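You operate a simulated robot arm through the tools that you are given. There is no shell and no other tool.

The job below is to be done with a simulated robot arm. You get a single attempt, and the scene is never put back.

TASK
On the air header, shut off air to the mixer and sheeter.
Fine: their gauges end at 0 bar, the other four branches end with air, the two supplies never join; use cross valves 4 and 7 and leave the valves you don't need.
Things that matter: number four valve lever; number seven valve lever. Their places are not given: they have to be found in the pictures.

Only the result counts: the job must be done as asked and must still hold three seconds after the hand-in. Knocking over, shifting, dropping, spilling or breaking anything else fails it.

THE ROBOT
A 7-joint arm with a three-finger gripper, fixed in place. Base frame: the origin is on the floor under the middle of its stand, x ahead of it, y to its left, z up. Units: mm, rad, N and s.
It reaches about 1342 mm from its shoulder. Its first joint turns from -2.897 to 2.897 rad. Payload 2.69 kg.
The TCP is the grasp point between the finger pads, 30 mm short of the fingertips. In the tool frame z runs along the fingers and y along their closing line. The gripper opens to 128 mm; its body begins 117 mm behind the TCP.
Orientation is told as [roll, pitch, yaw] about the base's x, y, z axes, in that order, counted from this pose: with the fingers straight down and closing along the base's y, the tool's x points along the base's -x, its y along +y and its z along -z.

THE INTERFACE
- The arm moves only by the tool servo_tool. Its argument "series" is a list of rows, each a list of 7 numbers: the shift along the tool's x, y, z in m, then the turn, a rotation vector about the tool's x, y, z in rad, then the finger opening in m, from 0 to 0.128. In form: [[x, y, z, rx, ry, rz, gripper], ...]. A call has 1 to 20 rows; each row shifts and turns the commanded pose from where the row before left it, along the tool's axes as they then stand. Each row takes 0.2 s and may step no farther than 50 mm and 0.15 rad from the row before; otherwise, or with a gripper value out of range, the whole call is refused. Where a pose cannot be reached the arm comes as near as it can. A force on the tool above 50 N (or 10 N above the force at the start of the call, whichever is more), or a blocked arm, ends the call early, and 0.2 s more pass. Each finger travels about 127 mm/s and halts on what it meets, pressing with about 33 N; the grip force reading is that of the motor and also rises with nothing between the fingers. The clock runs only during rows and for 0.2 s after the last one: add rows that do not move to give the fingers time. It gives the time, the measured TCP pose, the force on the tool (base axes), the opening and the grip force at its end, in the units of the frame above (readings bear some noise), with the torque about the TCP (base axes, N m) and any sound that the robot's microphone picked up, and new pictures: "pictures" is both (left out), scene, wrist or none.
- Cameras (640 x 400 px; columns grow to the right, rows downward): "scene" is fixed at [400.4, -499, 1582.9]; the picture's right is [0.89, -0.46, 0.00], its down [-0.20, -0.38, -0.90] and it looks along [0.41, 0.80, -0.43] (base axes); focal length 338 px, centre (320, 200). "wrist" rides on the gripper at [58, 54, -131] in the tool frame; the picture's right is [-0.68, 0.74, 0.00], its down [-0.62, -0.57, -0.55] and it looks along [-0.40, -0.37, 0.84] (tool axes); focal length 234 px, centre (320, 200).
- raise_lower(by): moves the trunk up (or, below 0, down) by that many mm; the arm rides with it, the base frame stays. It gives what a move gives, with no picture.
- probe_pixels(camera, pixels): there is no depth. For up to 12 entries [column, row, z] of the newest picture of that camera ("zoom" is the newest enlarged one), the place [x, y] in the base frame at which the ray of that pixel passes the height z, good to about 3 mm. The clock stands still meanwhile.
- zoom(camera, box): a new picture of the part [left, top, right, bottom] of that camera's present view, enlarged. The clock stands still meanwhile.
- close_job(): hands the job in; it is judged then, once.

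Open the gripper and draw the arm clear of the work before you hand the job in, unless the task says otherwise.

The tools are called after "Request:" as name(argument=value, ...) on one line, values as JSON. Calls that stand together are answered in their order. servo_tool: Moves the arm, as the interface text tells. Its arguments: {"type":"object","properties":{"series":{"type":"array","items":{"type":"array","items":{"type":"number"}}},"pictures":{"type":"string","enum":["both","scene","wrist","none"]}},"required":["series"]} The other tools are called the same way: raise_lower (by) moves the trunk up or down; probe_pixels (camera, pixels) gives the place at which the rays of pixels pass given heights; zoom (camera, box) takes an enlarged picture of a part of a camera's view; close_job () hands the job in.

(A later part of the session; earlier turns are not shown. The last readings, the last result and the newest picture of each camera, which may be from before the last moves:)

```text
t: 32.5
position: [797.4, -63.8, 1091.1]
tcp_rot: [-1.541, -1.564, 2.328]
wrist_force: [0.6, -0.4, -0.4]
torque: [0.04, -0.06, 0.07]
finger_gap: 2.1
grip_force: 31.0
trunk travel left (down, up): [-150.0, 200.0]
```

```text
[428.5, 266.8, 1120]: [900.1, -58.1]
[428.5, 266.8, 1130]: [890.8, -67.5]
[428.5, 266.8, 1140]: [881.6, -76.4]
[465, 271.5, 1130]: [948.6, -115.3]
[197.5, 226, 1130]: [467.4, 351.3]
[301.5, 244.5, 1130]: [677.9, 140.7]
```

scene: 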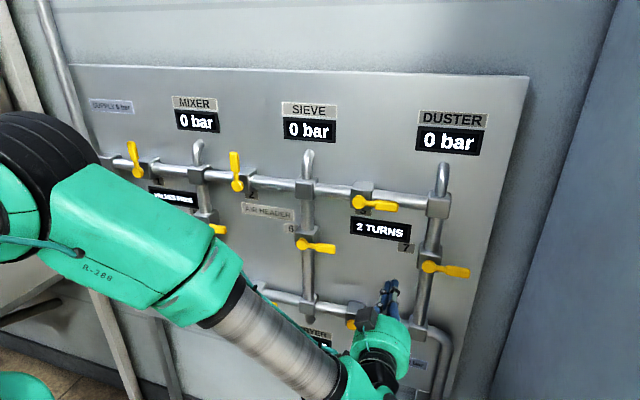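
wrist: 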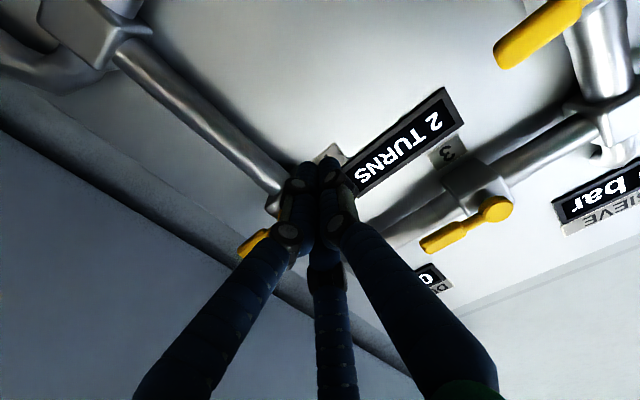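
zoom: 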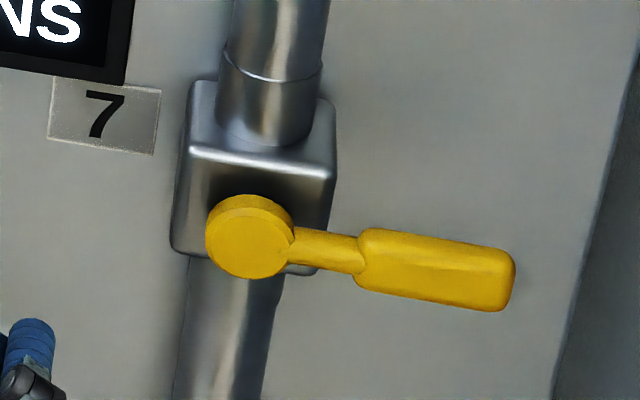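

Valve 7's hub is at about r=677, z≈1129. I move right to sit below its handle and go forward; I'll check reach before pushing.

Request:
servo_tool(series=[[0.0017, -0.041, 0, 0, 0, 0, 0], [0.0017, -0.041, 0, 0, 0, 0, 0], [0.0017, -0.041, 0, 0, 0, 0, 0], [0, 0, 0.027, 0, 0, 0, 0], [0, 0, 0.027, 0, 0, 0, 0], [0, 0, 0, 0, 0, 0, 0]], pictures="both")

```text
t: 33.9
position: [922.2, -112.3, 1086.3]
tcp_rot: [-1.509, -1.562, 2.296]
wrist_force: [0.0, 0.9, 0.9]
torque: [-0.01, 0.01, -0.04]
finger_gap: 2.0
grip_force: 31.2
trunk travel left (down, up): [-150.0, 200.0]
```

scene: 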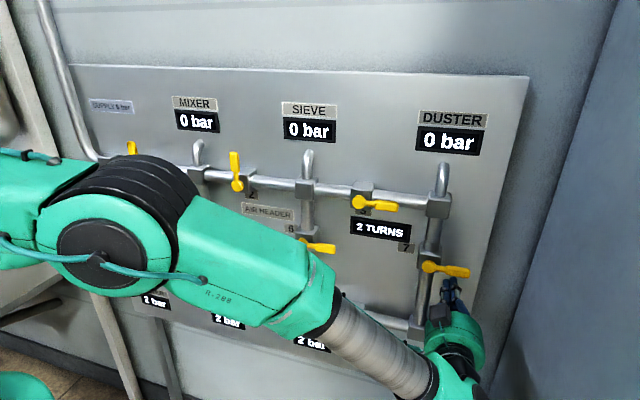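
wrist: 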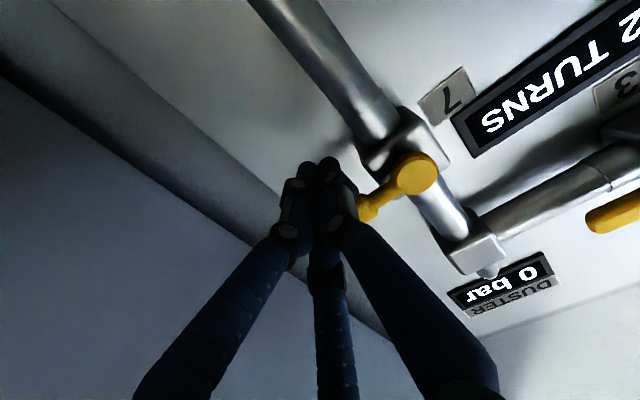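

Reached: r≈731, n≈573, z=1086, and the view matches the one before pushing lever 2. I push lever 7 up through the same arc.

Request:
servo_tool(series=[[-0.009, 0, 0, 0, 0, 0, 0], [-0.009, 0, 0, 0, 0, 0, 0], [-0.0073, -0.002, 0, 0, 0, 0, 0], [-0.0073, -0.002, 0, 0, 0, 0, 0], [-0.0079, -0.0004, 0, 0, 0, 0, 0], [-0.0079, -0.0004, 0, 0, 0, 0, 0], [-0.0078, 0.0017, 0, 0, 0, 0, 0], [-0.0078, 0.0017, 0, 0, 0, 0, 0], [-0.007, 0.0036, 0, 0, 0, 0, 0], [-0.007, 0.0036, 0, 0, 0, 0, 0], [-0.0059, 0.0053, 0, 0, 0, 0, 0], [-0.0059, 0.0053, 0, 0, 0, 0, 0], [-0.0036, 0.0051, 0, 0, 0, 0, 0], [-0.0036, 0.0051, 0, 0, 0, 0, 0]], pictures="both")

```text
t: 34.7
position: [920.4, -111.3, 1098.5]
tcp_rot: [0.558, -1.555, 0.229]
wrist_force: [-3.4, 1.0, -9.8]
torque: [-0.05, 0.02, 0.0]
finger_gap: 2.2
grip_force: 31.4
trunk travel left (down, up): [-150.0, 200.0]
stopped in row 4: the force on the tool passed its limit at 57 N (the readings are from after the stop); the commanded pose is now the measured one
```

scene: 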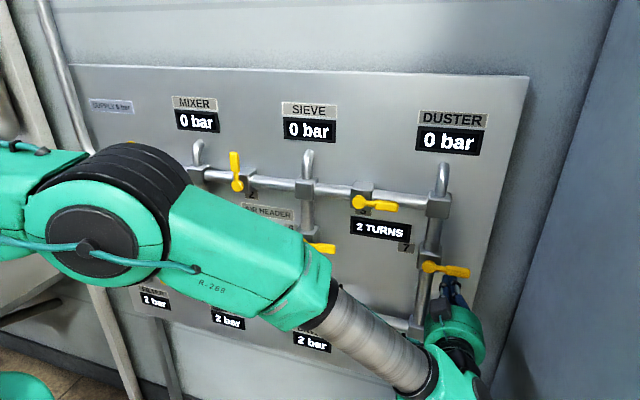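
wrist: 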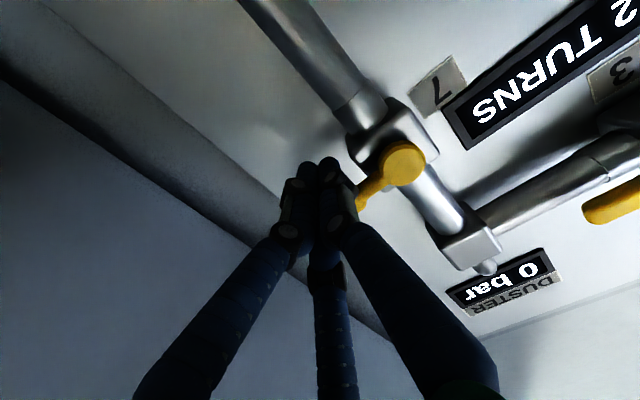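

Lever 7 is blocked upward (57 N, lever unmoved), so this cross valve must turn downward. I back off, go above the handle and come forward again there.

Request:
servo_tool(series=[[0.008, 0, 0, 0, 0, 0, 0], [0, 0, -0.025, 0, 0, 0, 0], [0, 0, -0.025, 0, 0, 0, 0], [-0.042, -0.0012, 0, 0, 0, 0, 0], [-0.042, -0.0012, 0, 0, -0.012, 0, 0], [0, 0, 0.025, 0, 0, 0, 0], [0, 0, 0.025, 0, 0, 0, 0], [0, 0, 0, 0, 0, 0, 0]], pictures="both")

```text
t: 36.5
position: [924.6, -111.6, 1176.3]
tcp_rot: [1.724, -1.564, -0.938]
wrist_force: [-0.4, -0.2, -1.1]
torque: [0.03, -0.02, 0.02]
finger_gap: 2.2
grip_force: 31.2
trunk travel left (down, up): [-150.0, 200.0]
```

scene: 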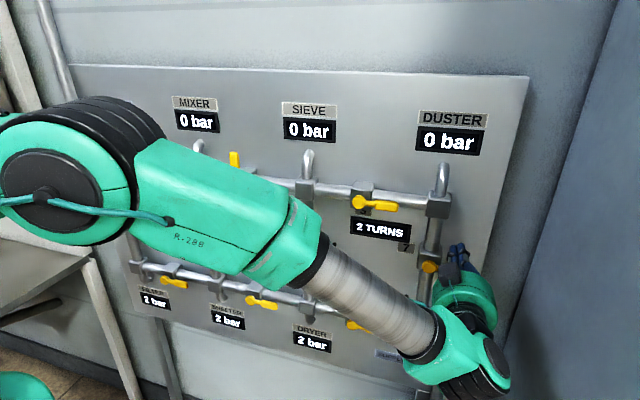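
wrist: 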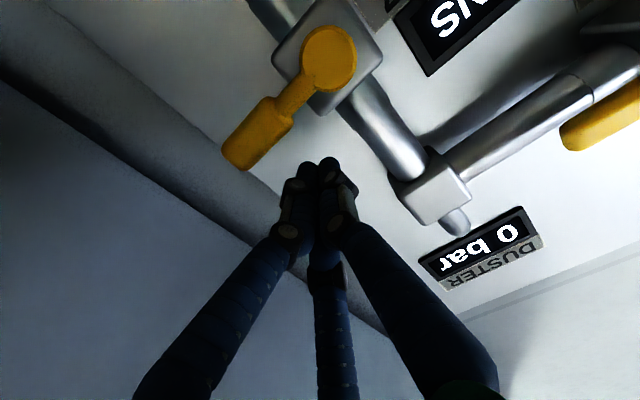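

I'm above lever 7's handle (z=1176). I push down through the mirrored arc in small steps.

Request:
servo_tool(series=[[0.0105, 0, 0, 0, 0, 0, 0], [0.0105, 0, 0, 0, 0, 0, 0], [0.0073, -0.0018, 0, 0, 0, 0, 0], [0.0073, -0.0018, 0, 0, 0, 0, 0], [0.0079, -0.0004, 0, 0, 0, 0, 0], [0.0079, -0.0004, 0, 0, 0, 0, 0], [0.0078, 0.0017, 0, 0, 0, 0, 0], [0.0078, 0.0017, 0, 0, 0, 0, 0], [0.007, 0.0036, 0, 0, 0, 0, 0], [0.007, 0.0036, 0, 0, 0, 0, 0], [0.0059, 0.0053, 0, 0, 0, 0, 0], [0.0059, 0.0053, 0, 0, 0, 0, 0], [0.0036, 0.0051, 0, 0, 0, 0, 0], [0.0036, 0.0051, 0, 0, 0, 0, 0]], pictures="both")

```text
t: 39.5
position: [906.7, -96.6, 1080.2]
tcp_rot: [2.694, -1.566, -1.912]
wrist_force: [21.4, -17.7, 10.3]
torque: [0.01, 0.23, -0.25]
finger_gap: 1.9
grip_force: 31.5
trunk travel left (down, up): [-150.0, 200.0]
```

scene: 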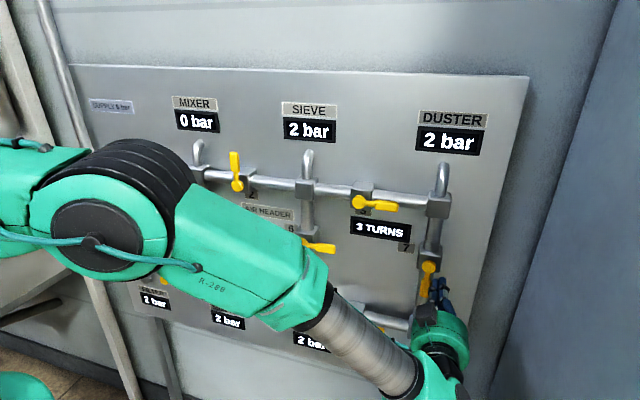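
wrist: 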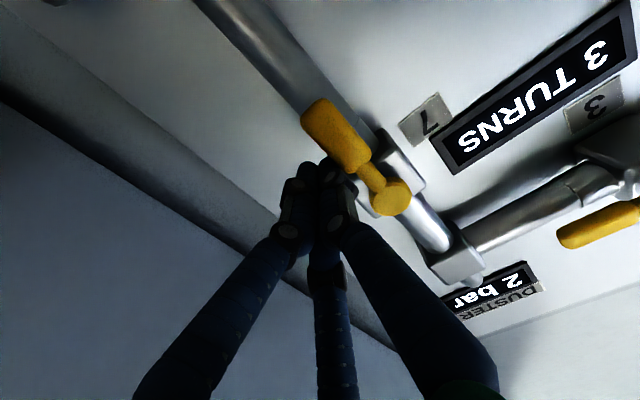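

Valve 7 is open: SIEVE and DUSTER read 2 bar, MIXER stays 0, and the counter shows 3 TURNS. Next is valve 9 on the bottom rail (hub about r=223, z≈911). I back off and travel left and down to below its handle, checking reach.

Request:
servo_tool(series=[[0, -0.007, 0, 0, 0, 0, 0], [0, 0, -0.03, 0, 0, 0, 0], [0, 0, -0.026, 0, 0, 0, 0], [0.0212, 0.043, 0, 0, 0, 0, 0], [0.0212, 0.043, 0, 0, 0, 0, 0], [0.0212, 0.043, 0, 0, 0, 0, 0], [0.0212, 0.043, 0, 0, 0, 0, 0], [0.0212, 0.043, 0, 0, 0, 0, 0], [0.0212, 0.043, 0, 0, 0, 0, 0], [0.0212, 0.043, 0, 0, 0, 0, 0], [0, 0, 0, 0, 0, 0, 0]], pictures="both")

```text
t: 41.9
position: [657.1, 76.8, 930.8]
tcp_rot: [1.838, -1.566, -1.05]
wrist_force: [-1.0, -0.2, 0.0]
torque: [0.0, -0.02, -0.03]
finger_gap: 2.1
grip_force: 30.8
trunk travel left (down, up): [-150.0, 200.0]
```

scene: 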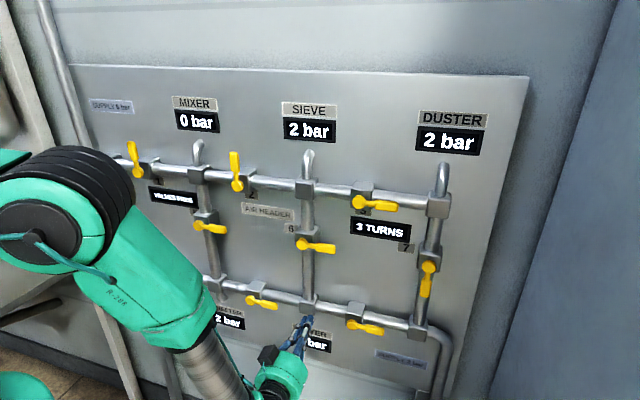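
wrist: 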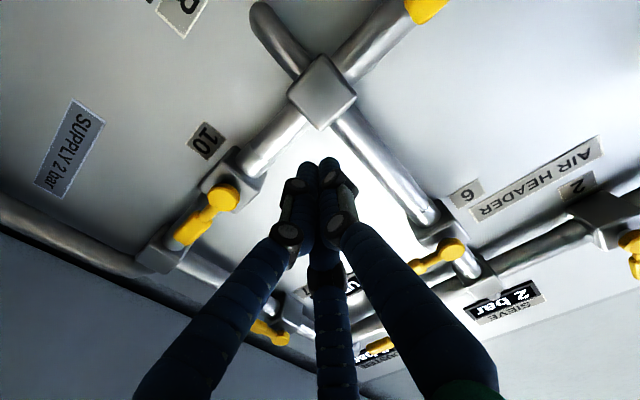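

Lever 10's label confirms the rail numbering. I continue left and down to below valve 9's handle.

Request:
servo_tool(series=[[0.0157, 0.033, 0, 0, 0, 0, 0], [0.0157, 0.033, 0, 0, 0, 0, 0], [0.0157, 0.033, 0, 0, 0, 0, 0], [0.0157, 0.033, 0, 0, 0, 0, 0], [0, 0, 0, 0, 0, 0, 0]], pictures="both")

```text
t: 43.1
position: [609.2, 157.3, 901.3]
tcp_rot: [1.361, -1.542, -0.565]
wrist_force: [0.2, 0.2, 1.0]
torque: [0.02, -0.02, -0.05]
finger_gap: 2.2
grip_force: 31.2
out of reach, approached as far as the arm can: row 2, 3, 4
trunk travel left (down, up): [-150.0, 200.0]
```

scene: 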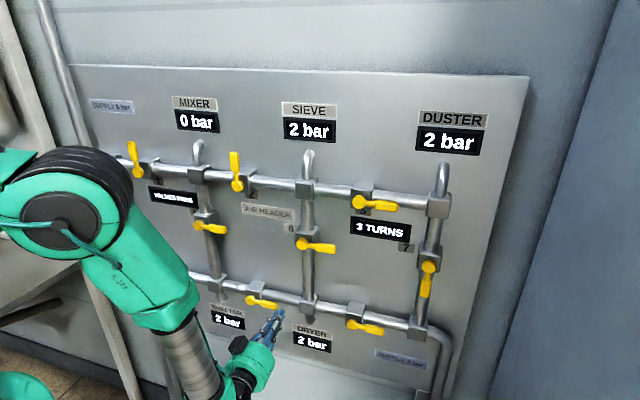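
wrist: 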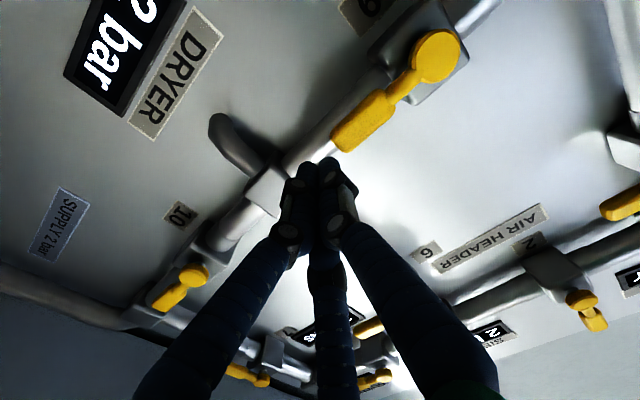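

The arm hits its limit at r≈320, z≈901 because the forearm is too steep for a level tool this low. I back away to a free spot higher up and will then lower the trunk 150 mm, which raises the wrist relative to the shoulder.

Request:
servo_tool(series=[[-0.01, -0.02, -0.025, 0, 0, 0, 0], [-0.03, -0.03, 0, 0, 0, 0, 0], [-0.03, -0.03, 0, 0, 0, 0, 0], [-0.045, 0, 0, 0, 0, 0, 0], [-0.045, 0, 0, 0, 0, 0, 0], [0, 0, 0, 0, 0, 0, 0]], pictures="none")

Request:
raise_lower(by=-150)

```text
t: 44.5
position: [650.1, 82.5, 1063.7]
tcp_rot: [1.819, -1.565, -1.032]
wrist_force: [-1.0, -0.7, 0.5]
torque: [-0.04, 0.02, -0.04]
finger_gap: 2.2
grip_force: 31.5
out of reach, approached as far as the arm can: row 1
trunk travel left (down, up): [-150.0, 200.0]
```

```text
t: 46.3
position: [649.6, 81.4, 914.5]
tcp_rot: [1.826, -1.566, -1.039]
wrist_force: [-0.8, 0.3, -0.3]
torque: [0.0, 0.0, 0.0]
finger_gap: 2.1
grip_force: 31.1
trunk travel left (down, up): [0.0, 350.0]
```

The trunk is down and the TCP is at r≈402, z=914. I retry moving to below valve 9's handle.

Request:
servo_tool(series=[[0.0116, 0.031, 0, 0, 0, 0, 0], [0.0116, 0.031, 0, 0, 0, 0, 0], [0.0116, 0.031, 0, 0, 0, 0, 0], [0.0116, 0.031, 0, 0, 0, 0, 0], [0, 0, 0, 0, 0, 0, 0]], pictures="both")

```text
t: 47.5
position: [563.2, 170.7, 868.4]
tcp_rot: [1.779, -1.567, -0.993]
wrist_force: [0.0, 0.7, 0.0]
torque: [0.02, 0.03, 0.0]
finger_gap: 2.2
grip_force: 31.2
trunk travel left (down, up): [0.0, 350.0]
```

scene: 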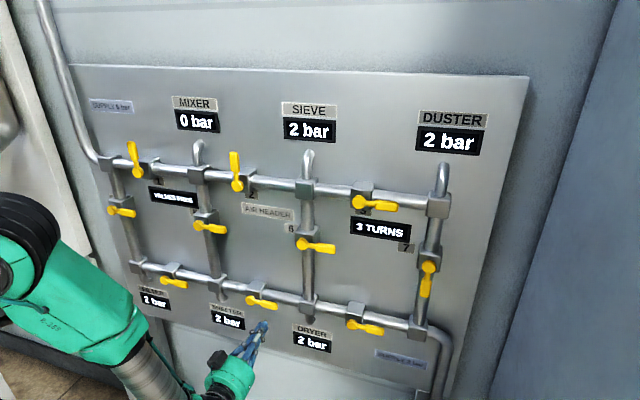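
wrist: 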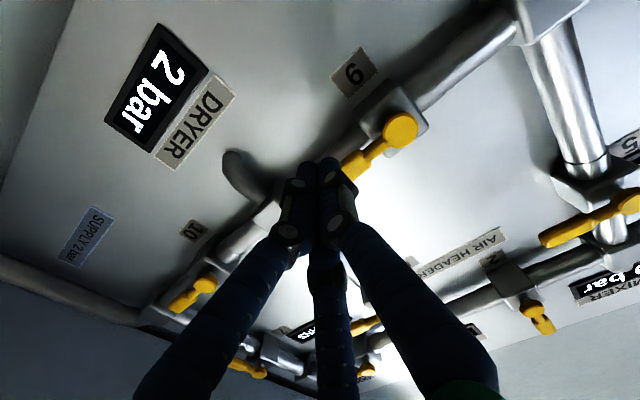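

Now it reaches: r≈278, z=868. Valve 9's hub is seen at about (400, 131); I probe it to refine.

Request:
zoom(camera="wrist", box=[320, 80, 480, 180])

Request:
probe_pixels(camera="wrist", pixels=[[400, 131, 900], [400, 131, 910], [400, 131, 920]])

Request:
probe_pixels(camera="scene", pixels=[[250.7, 300.4, 900], [250.7, 300.4, 910], [250.7, 300.4, 920], [163.8, 279.6, 900], [163.8, 279.6, 910], [163.8, 279.6, 920]])

Request:
zoom(camera="scene", box=[120, 250, 280, 350])

```text
4.00 times, centred on (400, 130) of wrist
```

zoom: 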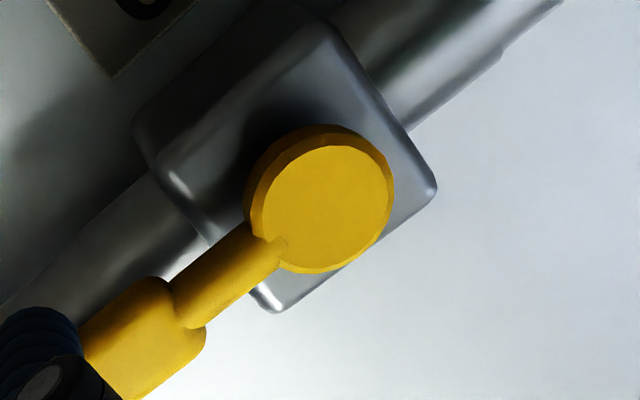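

```text
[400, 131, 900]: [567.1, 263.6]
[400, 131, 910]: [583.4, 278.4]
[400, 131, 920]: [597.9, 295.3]
```

```text
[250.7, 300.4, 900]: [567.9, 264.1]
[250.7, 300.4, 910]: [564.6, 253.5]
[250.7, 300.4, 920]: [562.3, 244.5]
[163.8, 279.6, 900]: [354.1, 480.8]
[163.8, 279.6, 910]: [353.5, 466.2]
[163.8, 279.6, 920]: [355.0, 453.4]
```

```text
4.00 times, centred on (200, 300) of scene
```

zoom: 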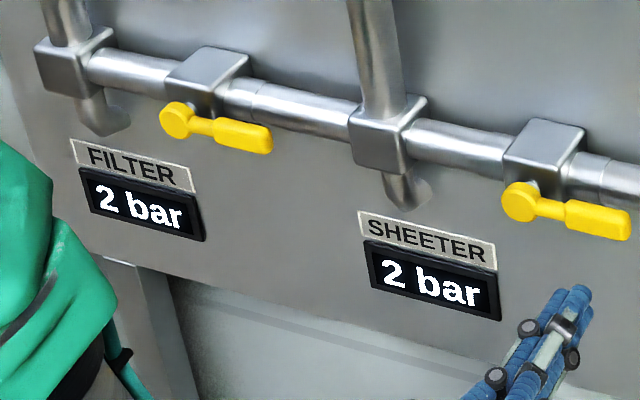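

Both rays meet at about (567, 264, 900), so valve 9's hub is at r≈214, z≈901. I adjust 8 mm left and 9 mm down, go forward 57 mm, and check the pose.

Request:
servo_tool(series=[[0.009, 0.008, 0, 0, 0, 0, 0], [0, 0, 0.0285, 0, 0, 0, 0], [0, 0, 0.0285, 0, 0, 0, 0], [0, 0, 0, 0, 0, 0, 0]], pictures="wrist")

```text
t: 48.5
position: [598.0, 215.9, 860.0]
tcp_rot: [1.73, -1.566, -0.942]
wrist_force: [-0.2, -0.4, 0.5]
torque: [-0.03, -0.03, 0.05]
finger_gap: 2.2
grip_force: 30.6
trunk travel left (down, up): [0.0, 350.0]
```

wrist: 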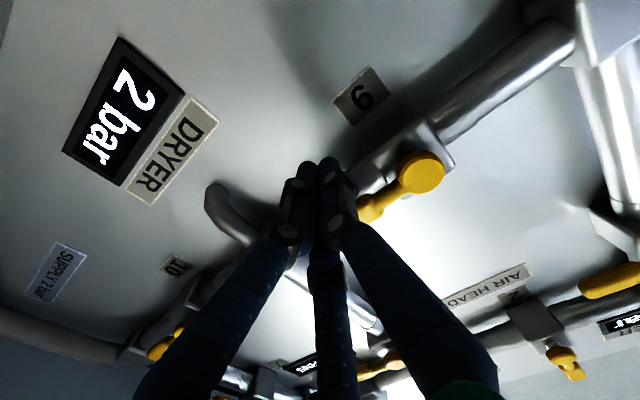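

The view matches the earlier valve 2 start (hub at (421, 174)). I push lever 9 up through its arc.

Request:
servo_tool(series=[[-0.009, 0, 0, 0, 0, 0, 0], [-0.009, 0, 0, 0, 0, 0, 0], [-0.0073, -0.002, 0, 0, 0, 0, 0], [-0.0073, -0.002, 0, 0, 0, 0, 0], [-0.0079, -0.0004, 0, 0, 0, 0, 0], [-0.0079, -0.0004, 0, 0, 0, 0, 0], [-0.0078, 0.0017, 0, 0, 0, 0, 0], [-0.0078, 0.0017, 0, 0, 0, 0, 0], [-0.007, 0.0036, 0, 0, 0, 0, 0], [-0.007, 0.0036, 0, 0, 0, 0, 0], [-0.0059, 0.0053, 0, 0, 0, 0, 0], [-0.0059, 0.0053, 0, 0, 0, 0, 0], [-0.0036, 0.0051, 0, 0, 0, 0, 0], [-0.0036, 0.0051, 0, 0, 0, 0, 0]], pictures="both")

```text
t: 51.5
position: [580.1, 233.9, 956.4]
tcp_rot: [1.756, -1.566, -0.971]
wrist_force: [5.3, -5.6, -3.9]
torque: [-0.07, -0.05, 0.01]
finger_gap: 2.0
grip_force: 31.8
trunk travel left (down, up): [0.0, 350.0]
```

scene: 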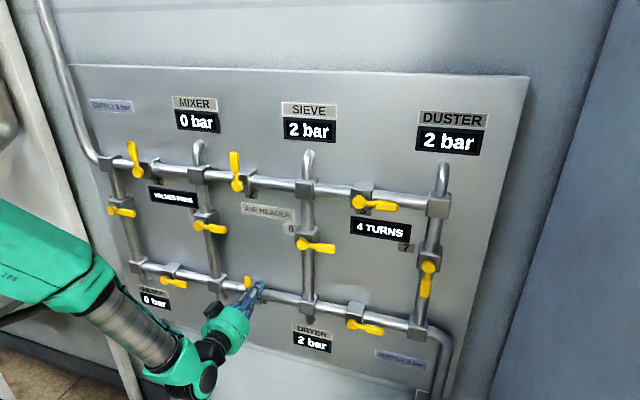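
wrist: 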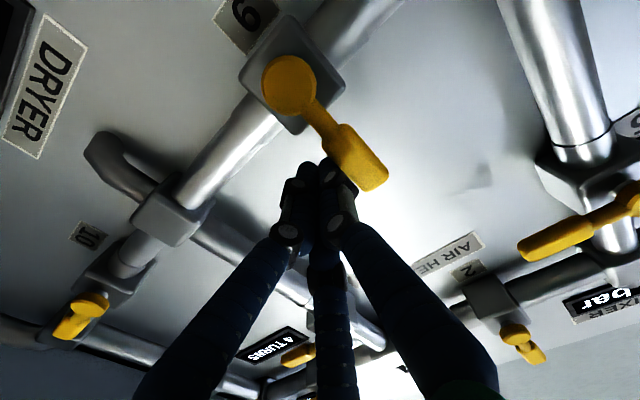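

Valve 9 is closed: FILTER dropped to 0, DRYER stays at 2 bar, and the counter reads 4 TURNS. Now valve 8 (hub about r=-82, z≈902): I back off and traverse left while turning the heading to about 80°, as the arm needs that angle on the left side.

Request:
servo_tool(series=[[0, -0.007, 0, 0, 0, 0, 0], [0, 0, -0.028, 0, 0, 0, 0], [0, 0, -0.028, 0, 0, 0, 0], [0, 0.034, 0, -0.0764, 0, 0, 0], [0, 0.0339, 0.0026, -0.0764, 0, 0, 0], [0, 0.0336, 0.0052, -0.0764, 0, 0, 0], [0, 0.0331, 0.0077, -0.0764, 0, 0, 0], [0, 0.0324, 0.0102, -0.0764, 0, 0, 0], [0, 0.0315, 0.0127, -0.0764, 0, 0, 0], [0, 0.0305, 0.015, -0.0764, 0, 0, 0], [0, 0.0293, 0.0173, -0.0764, 0, 0, 0], [0, 0, 0, 0, 0, 0, 0]], pictures="both")

```text
t: 54.1
position: [351.7, 383.0, 957.9]
tcp_rot: [2.352, -1.566, -0.953]
wrist_force: [0.4, -0.7, -0.2]
torque: [-0.03, 0.01, -0.01]
finger_gap: 2.2
grip_force: 31.4
trunk travel left (down, up): [0.0, 350.0]
```

scene: 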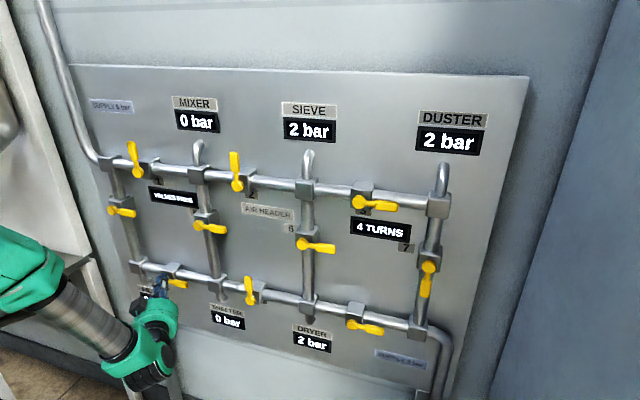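
wrist: 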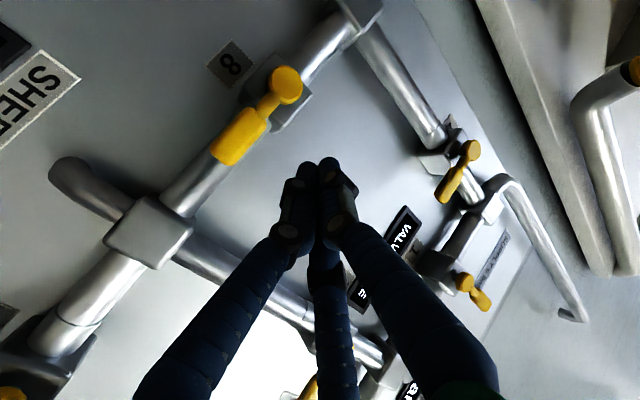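

Now at r≈-22, n≈520, z=958 with heading 80°. Valve 8's hub appears at about (285, 84); I probe it and valve 4's hub near (470, 151).

Request:
probe_pixels(camera="wrist", pixels=[[285, 84, 890], [285, 84, 894], [285, 84, 898], [285, 84, 902], [470, 151, 1100], [470, 151, 1120], [470, 151, 1140]])

Request:
zoom(camera="wrist", box=[200, 40, 360, 140])

Request:
zoom(camera="scene", box=[80, 180, 180, 242])

Request:
probe_pixels(camera="scene", pixels=[[112, 209, 1120], [112, 209, 1130], [112, 209, 1140]])

```text
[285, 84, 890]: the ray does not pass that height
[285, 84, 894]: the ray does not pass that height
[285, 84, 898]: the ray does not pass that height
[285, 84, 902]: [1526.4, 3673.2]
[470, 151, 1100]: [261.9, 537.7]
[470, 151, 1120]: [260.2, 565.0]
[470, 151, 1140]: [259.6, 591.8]
```

```text
4.00 times, centred on (280, 90) of wrist
```

zoom: 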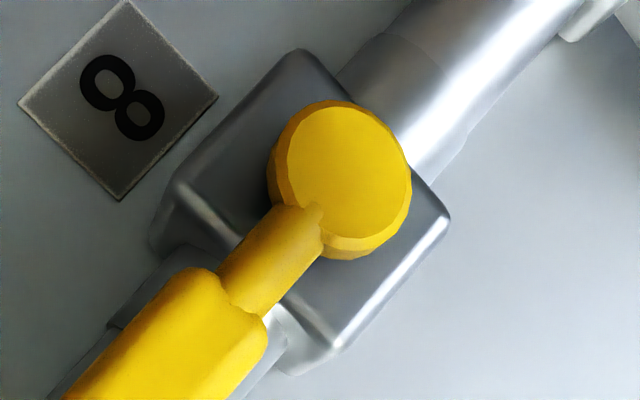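

```text
6.40 times, centred on (130, 211) of scene
```

zoom: 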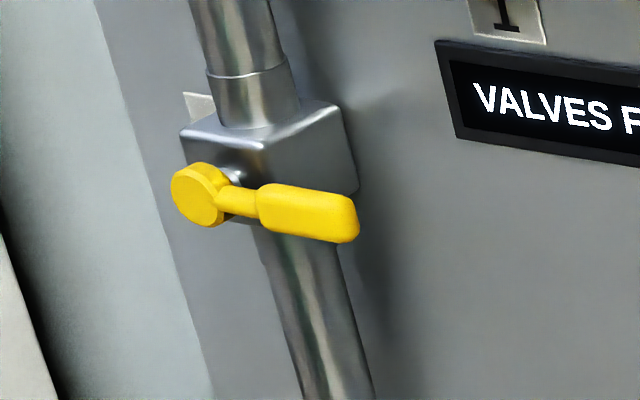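

```text
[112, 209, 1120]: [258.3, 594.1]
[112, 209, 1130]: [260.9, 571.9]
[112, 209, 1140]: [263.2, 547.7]
```

Valve 8's hub resolves to r≈-84, z≈900, and valve 4's hub to about (260, 576, 1128). I descend to below lever 8's handle at the present stand-off and check that the arm still reaches.

Request:
servo_tool(series=[[0.0336, 0, 0, 0, 0, 0, 0], [0.0336, 0, 0, 0, 0, 0, 0], [0.0336, 0, 0, 0, 0, 0, 0], [0, 0, 0, 0, 0, 0, 0]], pictures="both")

```text
t: 55.1
position: [350.5, 382.3, 856.0]
tcp_rot: [2.488, -1.565, -1.092]
wrist_force: [-0.5, 0.0, 0.5]
torque: [-0.02, 0.01, -0.05]
finger_gap: 2.3
grip_force: 31.5
trunk travel left (down, up): [0.0, 350.0]
```

scene: 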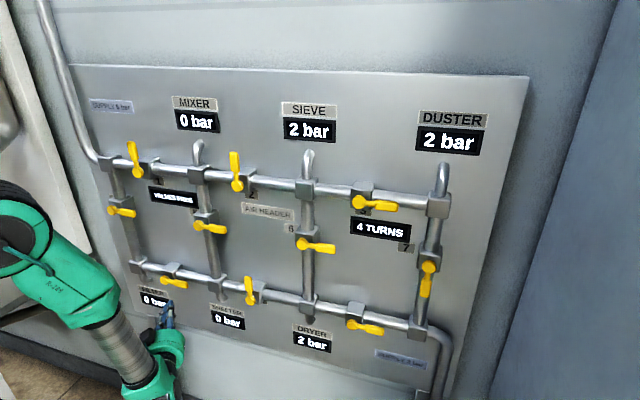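
wrist: 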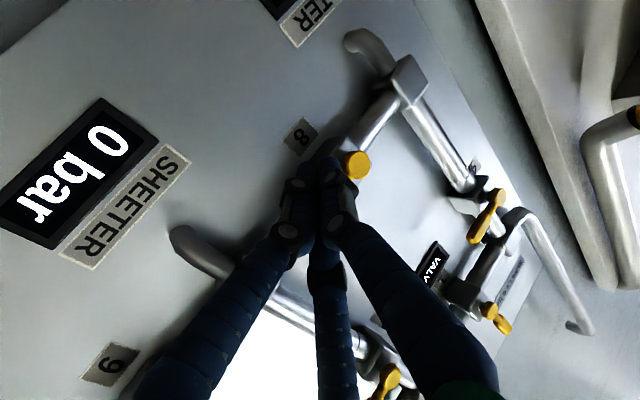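

Reachable here. I try reducing the slant by turning the heading back about 8°, so the fingers meet the lever more squarely, and watch for a reach warning.

Request:
servo_tool(series=[[0, 0, 0, 0.07, 0, 0, 0], [0, 0, 0, 0.07, 0, 0, 0], [0, 0, 0, 0, 0, 0, 0]], pictures="none")

```text
t: 55.9
position: [356.9, 382.3, 868.4]
tcp_rot: [1.477, -1.561, -0.216]
wrist_force: [-0.5, 0.3, 0.1]
torque: [-0.01, -0.02, 0.03]
finger_gap: 2.3
grip_force: 31.1
out of reach, approached as far as the arm can: row 2
trunk travel left (down, up): [0.0, 350.0]
```

At 72° the arm hits its limit (z drifted to 868), so I settle for a heading of about 77°, return to z≈856 and advance 50 mm along the panel normal.

Request:
servo_tool(series=[[0, 0, 0, -0.085, 0, 0, 0], [0.0125, 0, 0, 0, 0, 0, 0], [0, -0.0133, 0.0212, 0, 0, 0, 0], [0, -0.0133, 0.0212, 0, 0, 0, 0], [0, 0, 0, 0, 0, 0, 0]], pictures="both")

```text
t: 57.1
position: [393.5, 416.8, 857.0]
tcp_rot: [2.37, -1.566, -1.026]
wrist_force: [0.6, 0.0, 1.0]
torque: [-0.01, 0.01, 0.0]
finger_gap: 1.9
grip_force: 31.7
trunk travel left (down, up): [0.0, 350.0]
```

scene: 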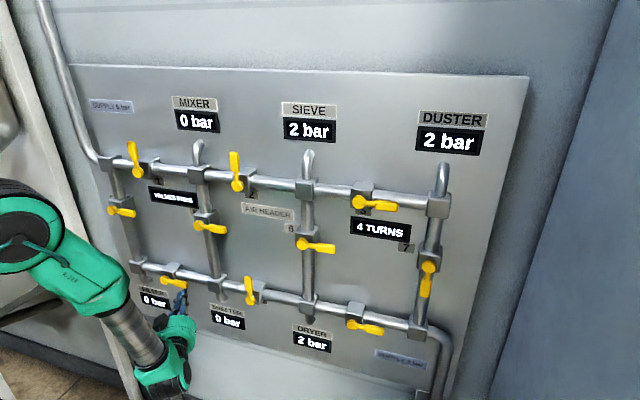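
wrist: 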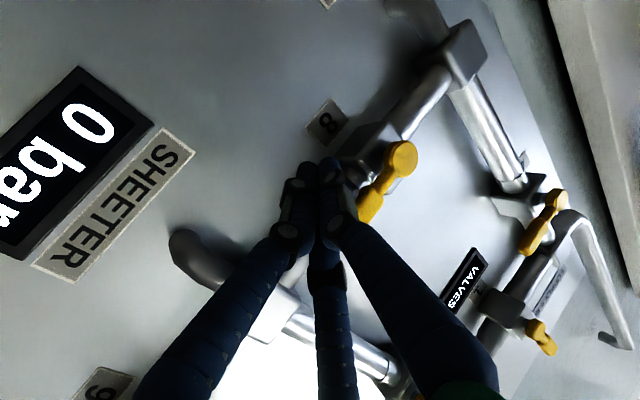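

In place below lever 8's handle (r≈-16, n=573, z=857). I push up through the first half of the arc, then check.

Request:
servo_tool(series=[[-0.009, 0, 0, 0, 0, 0, 0], [-0.009, 0, 0, 0, 0, 0, 0], [-0.0073, -0.0008, -0.0005, 0, 0, 0, 0], [-0.0073, -0.0008, -0.0005, 0, 0, 0, 0], [-0.0079, -0.0003, -0.0002, 0, 0, 0, 0], [-0.0079, -0.0003, -0.0002, 0, 0, 0, 0], [-0.0078, 0.0004, 0.0026, 0, 0, 0, 0], [-0.0078, 0.0004, 0.0026, 0, 0, 0, 0]], pictures="both")

```text
t: 58.9
position: [394.0, 421.3, 921.4]
tcp_rot: [2.58, -1.566, -1.235]
wrist_force: [-0.1, 0.5, -0.6]
torque: [0.04, -0.01, -0.01]
finger_gap: 2.3
grip_force: 31.4
trunk travel left (down, up): [0.0, 350.0]
```

scene: 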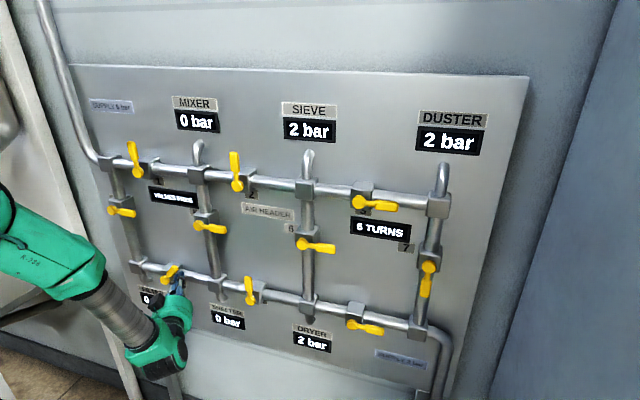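
wrist: 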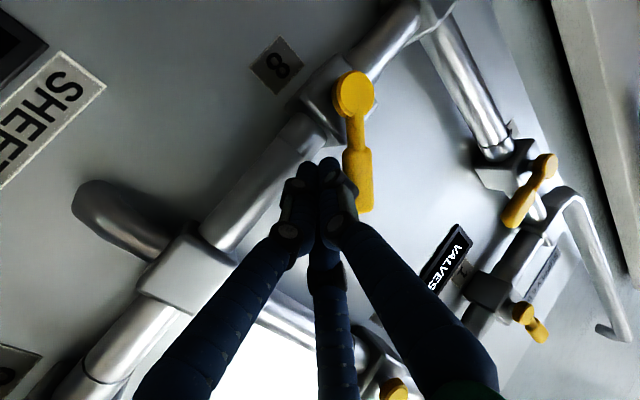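

Lever 8 is about halfway up. I finish the arc, easing slightly deeper as the fingers clear the pipe.

Request:
servo_tool(series=[[-0.007, 0.0015, 0.0044, 0, 0, 0, 0], [-0.007, 0.0015, 0.0044, 0, 0, 0, 0], [-0.0059, 0.004, 0.0036, 0, 0, 0, 0], [-0.0059, 0.004, 0.0036, 0, 0, 0, 0], [-0.0036, 0.0043, 0.0027, 0, 0, 0, 0], [-0.0036, 0.0043, 0.0027, 0, 0, 0, 0], [0, 0, 0, 0, 0, 0, 0]], pictures="both")

Request:
zoom(camera="scene", box=[320, 190, 440, 265])

```text
t: 60.5
position: [381.9, 445.4, 953.0]
tcp_rot: [2.309, -1.565, -0.965]
wrist_force: [0.7, 0.0, -0.5]
torque: [-0.05, 0.01, -0.01]
finger_gap: 2.0
grip_force: 31.6
trunk travel left (down, up): [0.0, 350.0]
```

scene: 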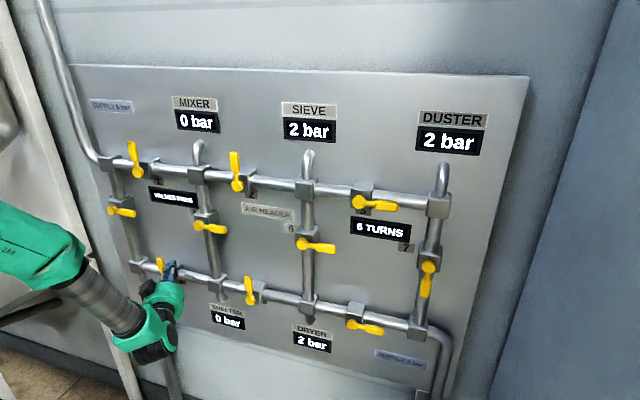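
wrist: 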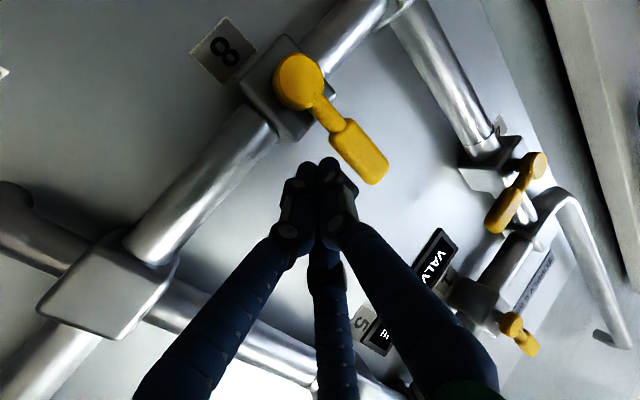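

```text
5.33 times, centred on (380, 228) of scene
```

zoom: 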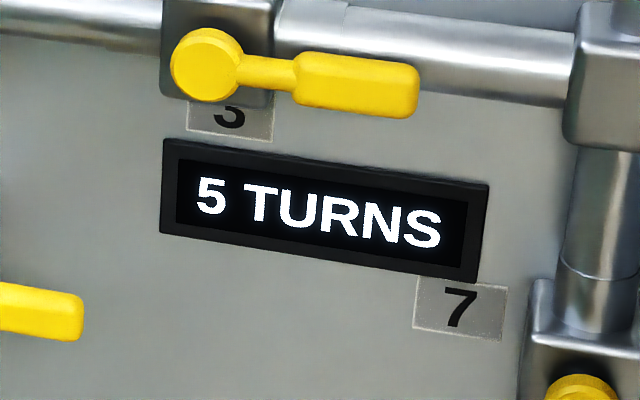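

The counter reads 5 TURNS and lever 8 looks nearly upright but without stop force. I nudge 6–8 mm further left until I feel the stop.

Request:
servo_tool(series=[[0, 0.0025, 0.0016, 0, 0, 0, 0], [0, 0.0025, 0.0016, 0, 0, 0, 0], [0, 0.0017, 0.001, 0, 0, 0, 0], [0, 0, 0, 0, 0, 0, 0]], pictures="both")

```text
t: 61.6
position: [379.7, 450.6, 953.5]
tcp_rot: [2.484, -1.564, -1.147]
wrist_force: [12.5, -7.3, -1.4]
torque: [-0.08, 0.0, -0.17]
finger_gap: 1.8
grip_force: 31.3
trunk travel left (down, up): [0.0, 350.0]
stopped in row 4: the force on the tool passed its limit at 51 N (the readings are from after the stop); the commanded pose is now the measured one
```

scene: 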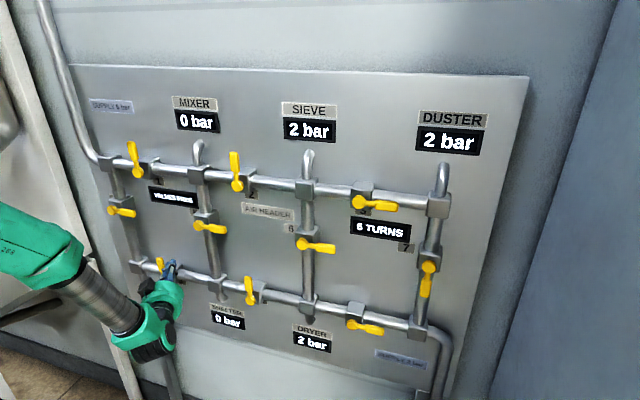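
wrist: 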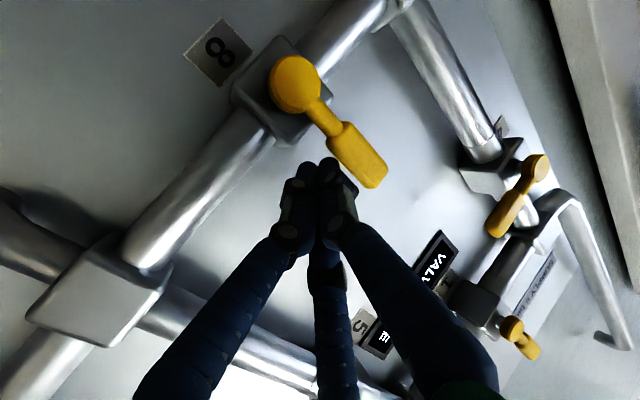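

Lever 8 is firmly at its closed stop; SHEETER and MIXER both read 0. With 8 and 9 closed, opening valve 4 is safe, so I back off and travel up and left to above valve 4's handle.

Request:
servo_tool(series=[[0, -0.0068, -0.0042, 0, 0, 0, 0], [0, 0.0178, -0.0284, 0, 0, 0, 0], [0, 0.0178, -0.0284, 0, 0, 0, 0], [-0.037, 0.0161, 0.0101, 0, 0, 0, 0], [-0.037, 0.0161, 0.0101, 0, 0, 0, 0], [-0.037, 0.0161, 0.0101, 0, 0, 0, 0], [-0.037, 0.0161, 0.0101, 0, 0, 0, 0], [-0.037, 0.0161, 0.0101, 0, 0, 0, 0], [-0.037, 0.0161, 0.0101, 0, 0, 0, 0], [0, 0, 0, 0, 0, 0, 0]], pictures="both")

```text
t: 63.8
position: [256.4, 479.6, 1176.8]
tcp_rot: [2.584, -1.565, -1.243]
wrist_force: [0.4, -0.5, 0.8]
torque: [-0.02, -0.01, 0.02]
finger_gap: 2.0
grip_force: 31.1
trunk travel left (down, up): [0.0, 350.0]
```

scene: 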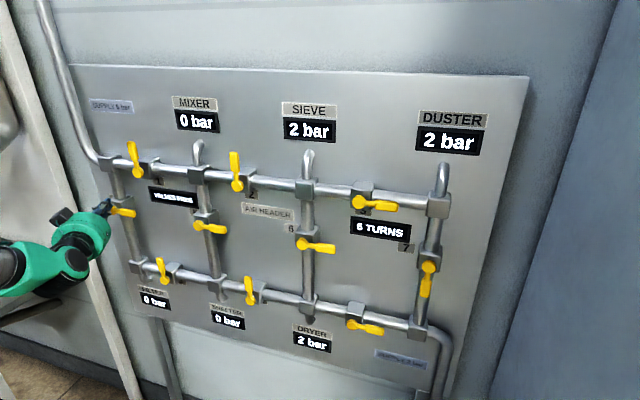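
wrist: 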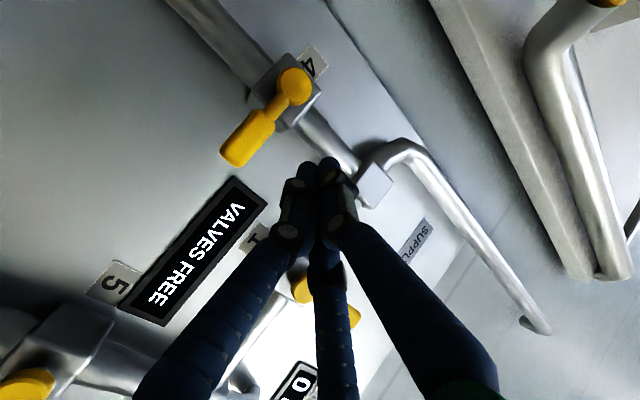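

Now hovering above and in front of valve 4's handle (r≈-158, z=1177). I probe valve 4's hub at (294, 84) and handle end at (233, 155) for a final check.

Request:
zoom(camera="wrist", box=[200, 40, 360, 140])

Request:
probe_pixels(camera="wrist", pixels=[[294, 85, 1119], [294, 85, 1120], [294, 85, 1121], [294, 85, 1122], [294, 85, 1124], [294, 85, 1118], [294, 85, 1115]])

```text
4.00 times, centred on (280, 90) of wrist
```

zoom: 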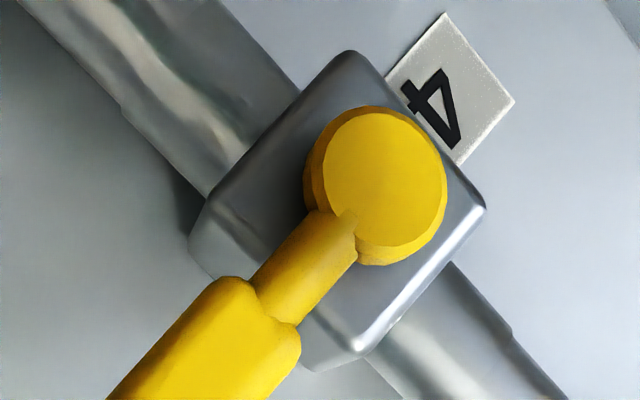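

```text
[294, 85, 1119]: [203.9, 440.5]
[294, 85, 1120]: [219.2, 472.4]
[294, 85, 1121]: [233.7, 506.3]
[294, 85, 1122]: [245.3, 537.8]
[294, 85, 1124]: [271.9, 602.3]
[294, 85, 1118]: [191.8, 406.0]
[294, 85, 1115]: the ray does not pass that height
```

Valve 4's hub is at r≈-220, z≈1124. I go forward above the handle and push down through the first half of the arc, with valves 8 and 9 already closed.

Request:
servo_tool(series=[[0, -0.0143, 0.0229, 0, 0, 0, 0], [0, -0.0143, 0.0229, 0, 0, 0, 0], [0.0085, 0, 0, 0, 0, 0, 0], [0.0085, 0, 0, 0, 0, 0, 0], [0.0085, 0, 0, 0, 0, 0, 0], [0.0073, -0.0013, -0.0008, 0, 0, 0, 0], [0.0073, -0.0013, -0.0008, 0, 0, 0, 0], [0.0079, -0.0003, -0.0002, 0, 0, 0, 0], [0.0079, -0.0003, -0.0002, 0, 0, 0, 0], [0.0078, 0.0006, 0.0022, 0, 0, 0, 0], [0.0078, 0.0006, 0.0022, 0, 0, 0, 0]], pictures="both")

```text
t: 66.2
position: [295.3, 519.8, 1106.1]
tcp_rot: [2.425, -1.564, -1.086]
wrist_force: [0.4, 0.5, 0.8]
torque: [-0.02, -0.03, -0.04]
finger_gap: 2.1
grip_force: 31.1
trunk travel left (down, up): [0.0, 350.0]
```

scene: 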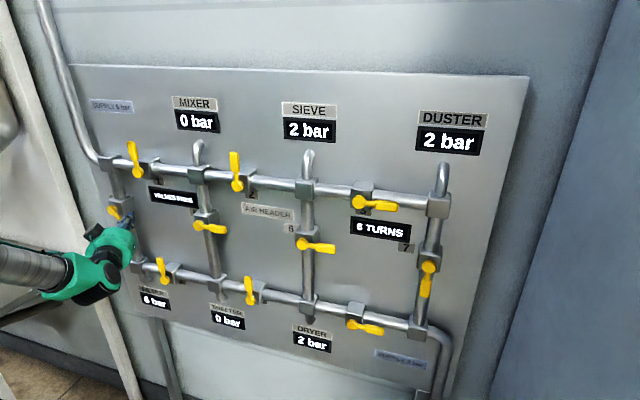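
wrist: 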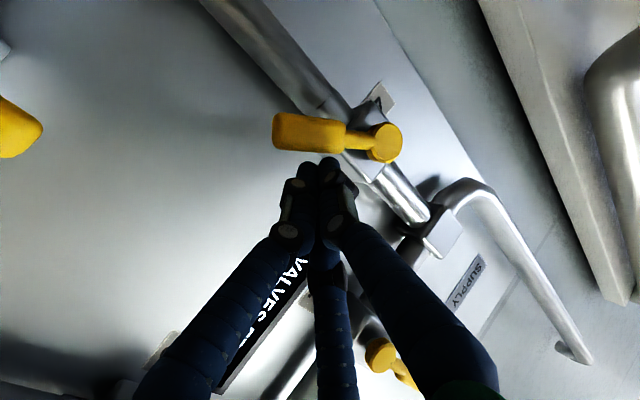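

Lever 4 is past halfway and FILTER already shows 6 bar. I finish the arc down and left to the stop.

Request:
servo_tool(series=[[0.007, 0.002, 0.0036, 0, 0, 0, 0], [0.007, 0.002, 0.0036, 0, 0, 0, 0], [0.0059, 0.0045, 0.0028, 0, 0, 0, 0], [0.0059, 0.0045, 0.0028, 0, 0, 0, 0], [0.0036, 0.0043, 0.0027, 0, 0, 0, 0], [0.0036, 0.0043, 0.0027, 0, 0, 0, 0], [0, 0.0025, 0.0016, 0, 0, 0, 0], [0, 0, 0, 0, 0, 0, 0]], pictures="both")

```text
t: 68.0
position: [285.3, 543.2, 1072.6]
tcp_rot: [2.301, -1.56, -0.972]
wrist_force: [15.4, -7.7, 0.3]
torque: [-0.07, 0.02, -0.29]
finger_gap: 2.1
grip_force: 31.6
trunk travel left (down, up): [0.0, 350.0]
stopped in row 8: the force on the tool passed its limit at 51 N (the readings are from after the stop); the commanded pose is now the measured one
```

scene: 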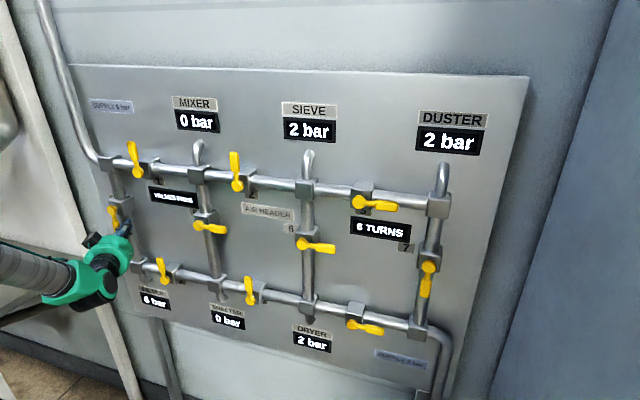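
wrist: 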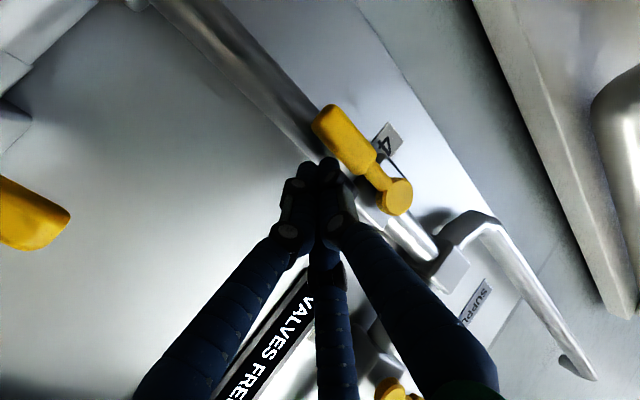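

Valve 4 is at its open stop (51 N) and FILTER shows 6 bar. I ease off to the right and withdraw about 90 mm from the panel.

Request:
servo_tool(series=[[0, -0.0068, -0.0042, 0, 0, 0, 0], [0, 0.0159, -0.0254, 0, 0, 0, 0], [0, 0.0159, -0.0254, 0, 0, 0, 0], [0, 0.0159, -0.0254, 0, 0, 0, 0], [0, 0, 0, 0, 0, 0, 0]], pictures="both")

```text
t: 69.2
position: [222.6, 476.1, 1071.5]
tcp_rot: [2.449, -1.564, -1.118]
wrist_force: [0.1, -0.5, -0.1]
torque: [0.01, 0.02, 0.02]
finger_gap: 2.1
grip_force: 31.1
trunk travel left (down, up): [0.0, 350.0]
```

scene: 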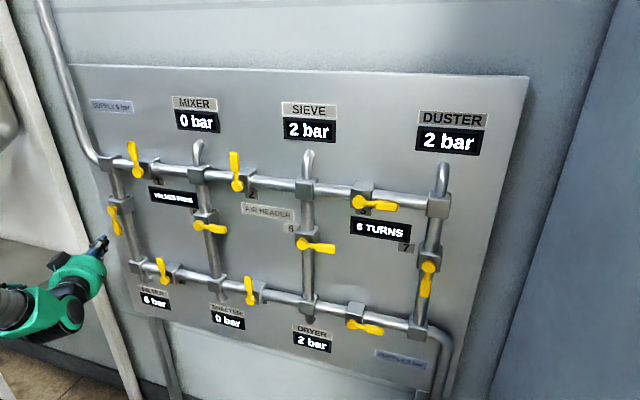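
wrist: 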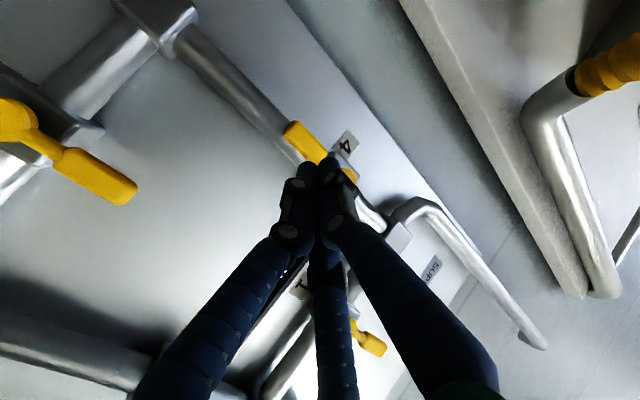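

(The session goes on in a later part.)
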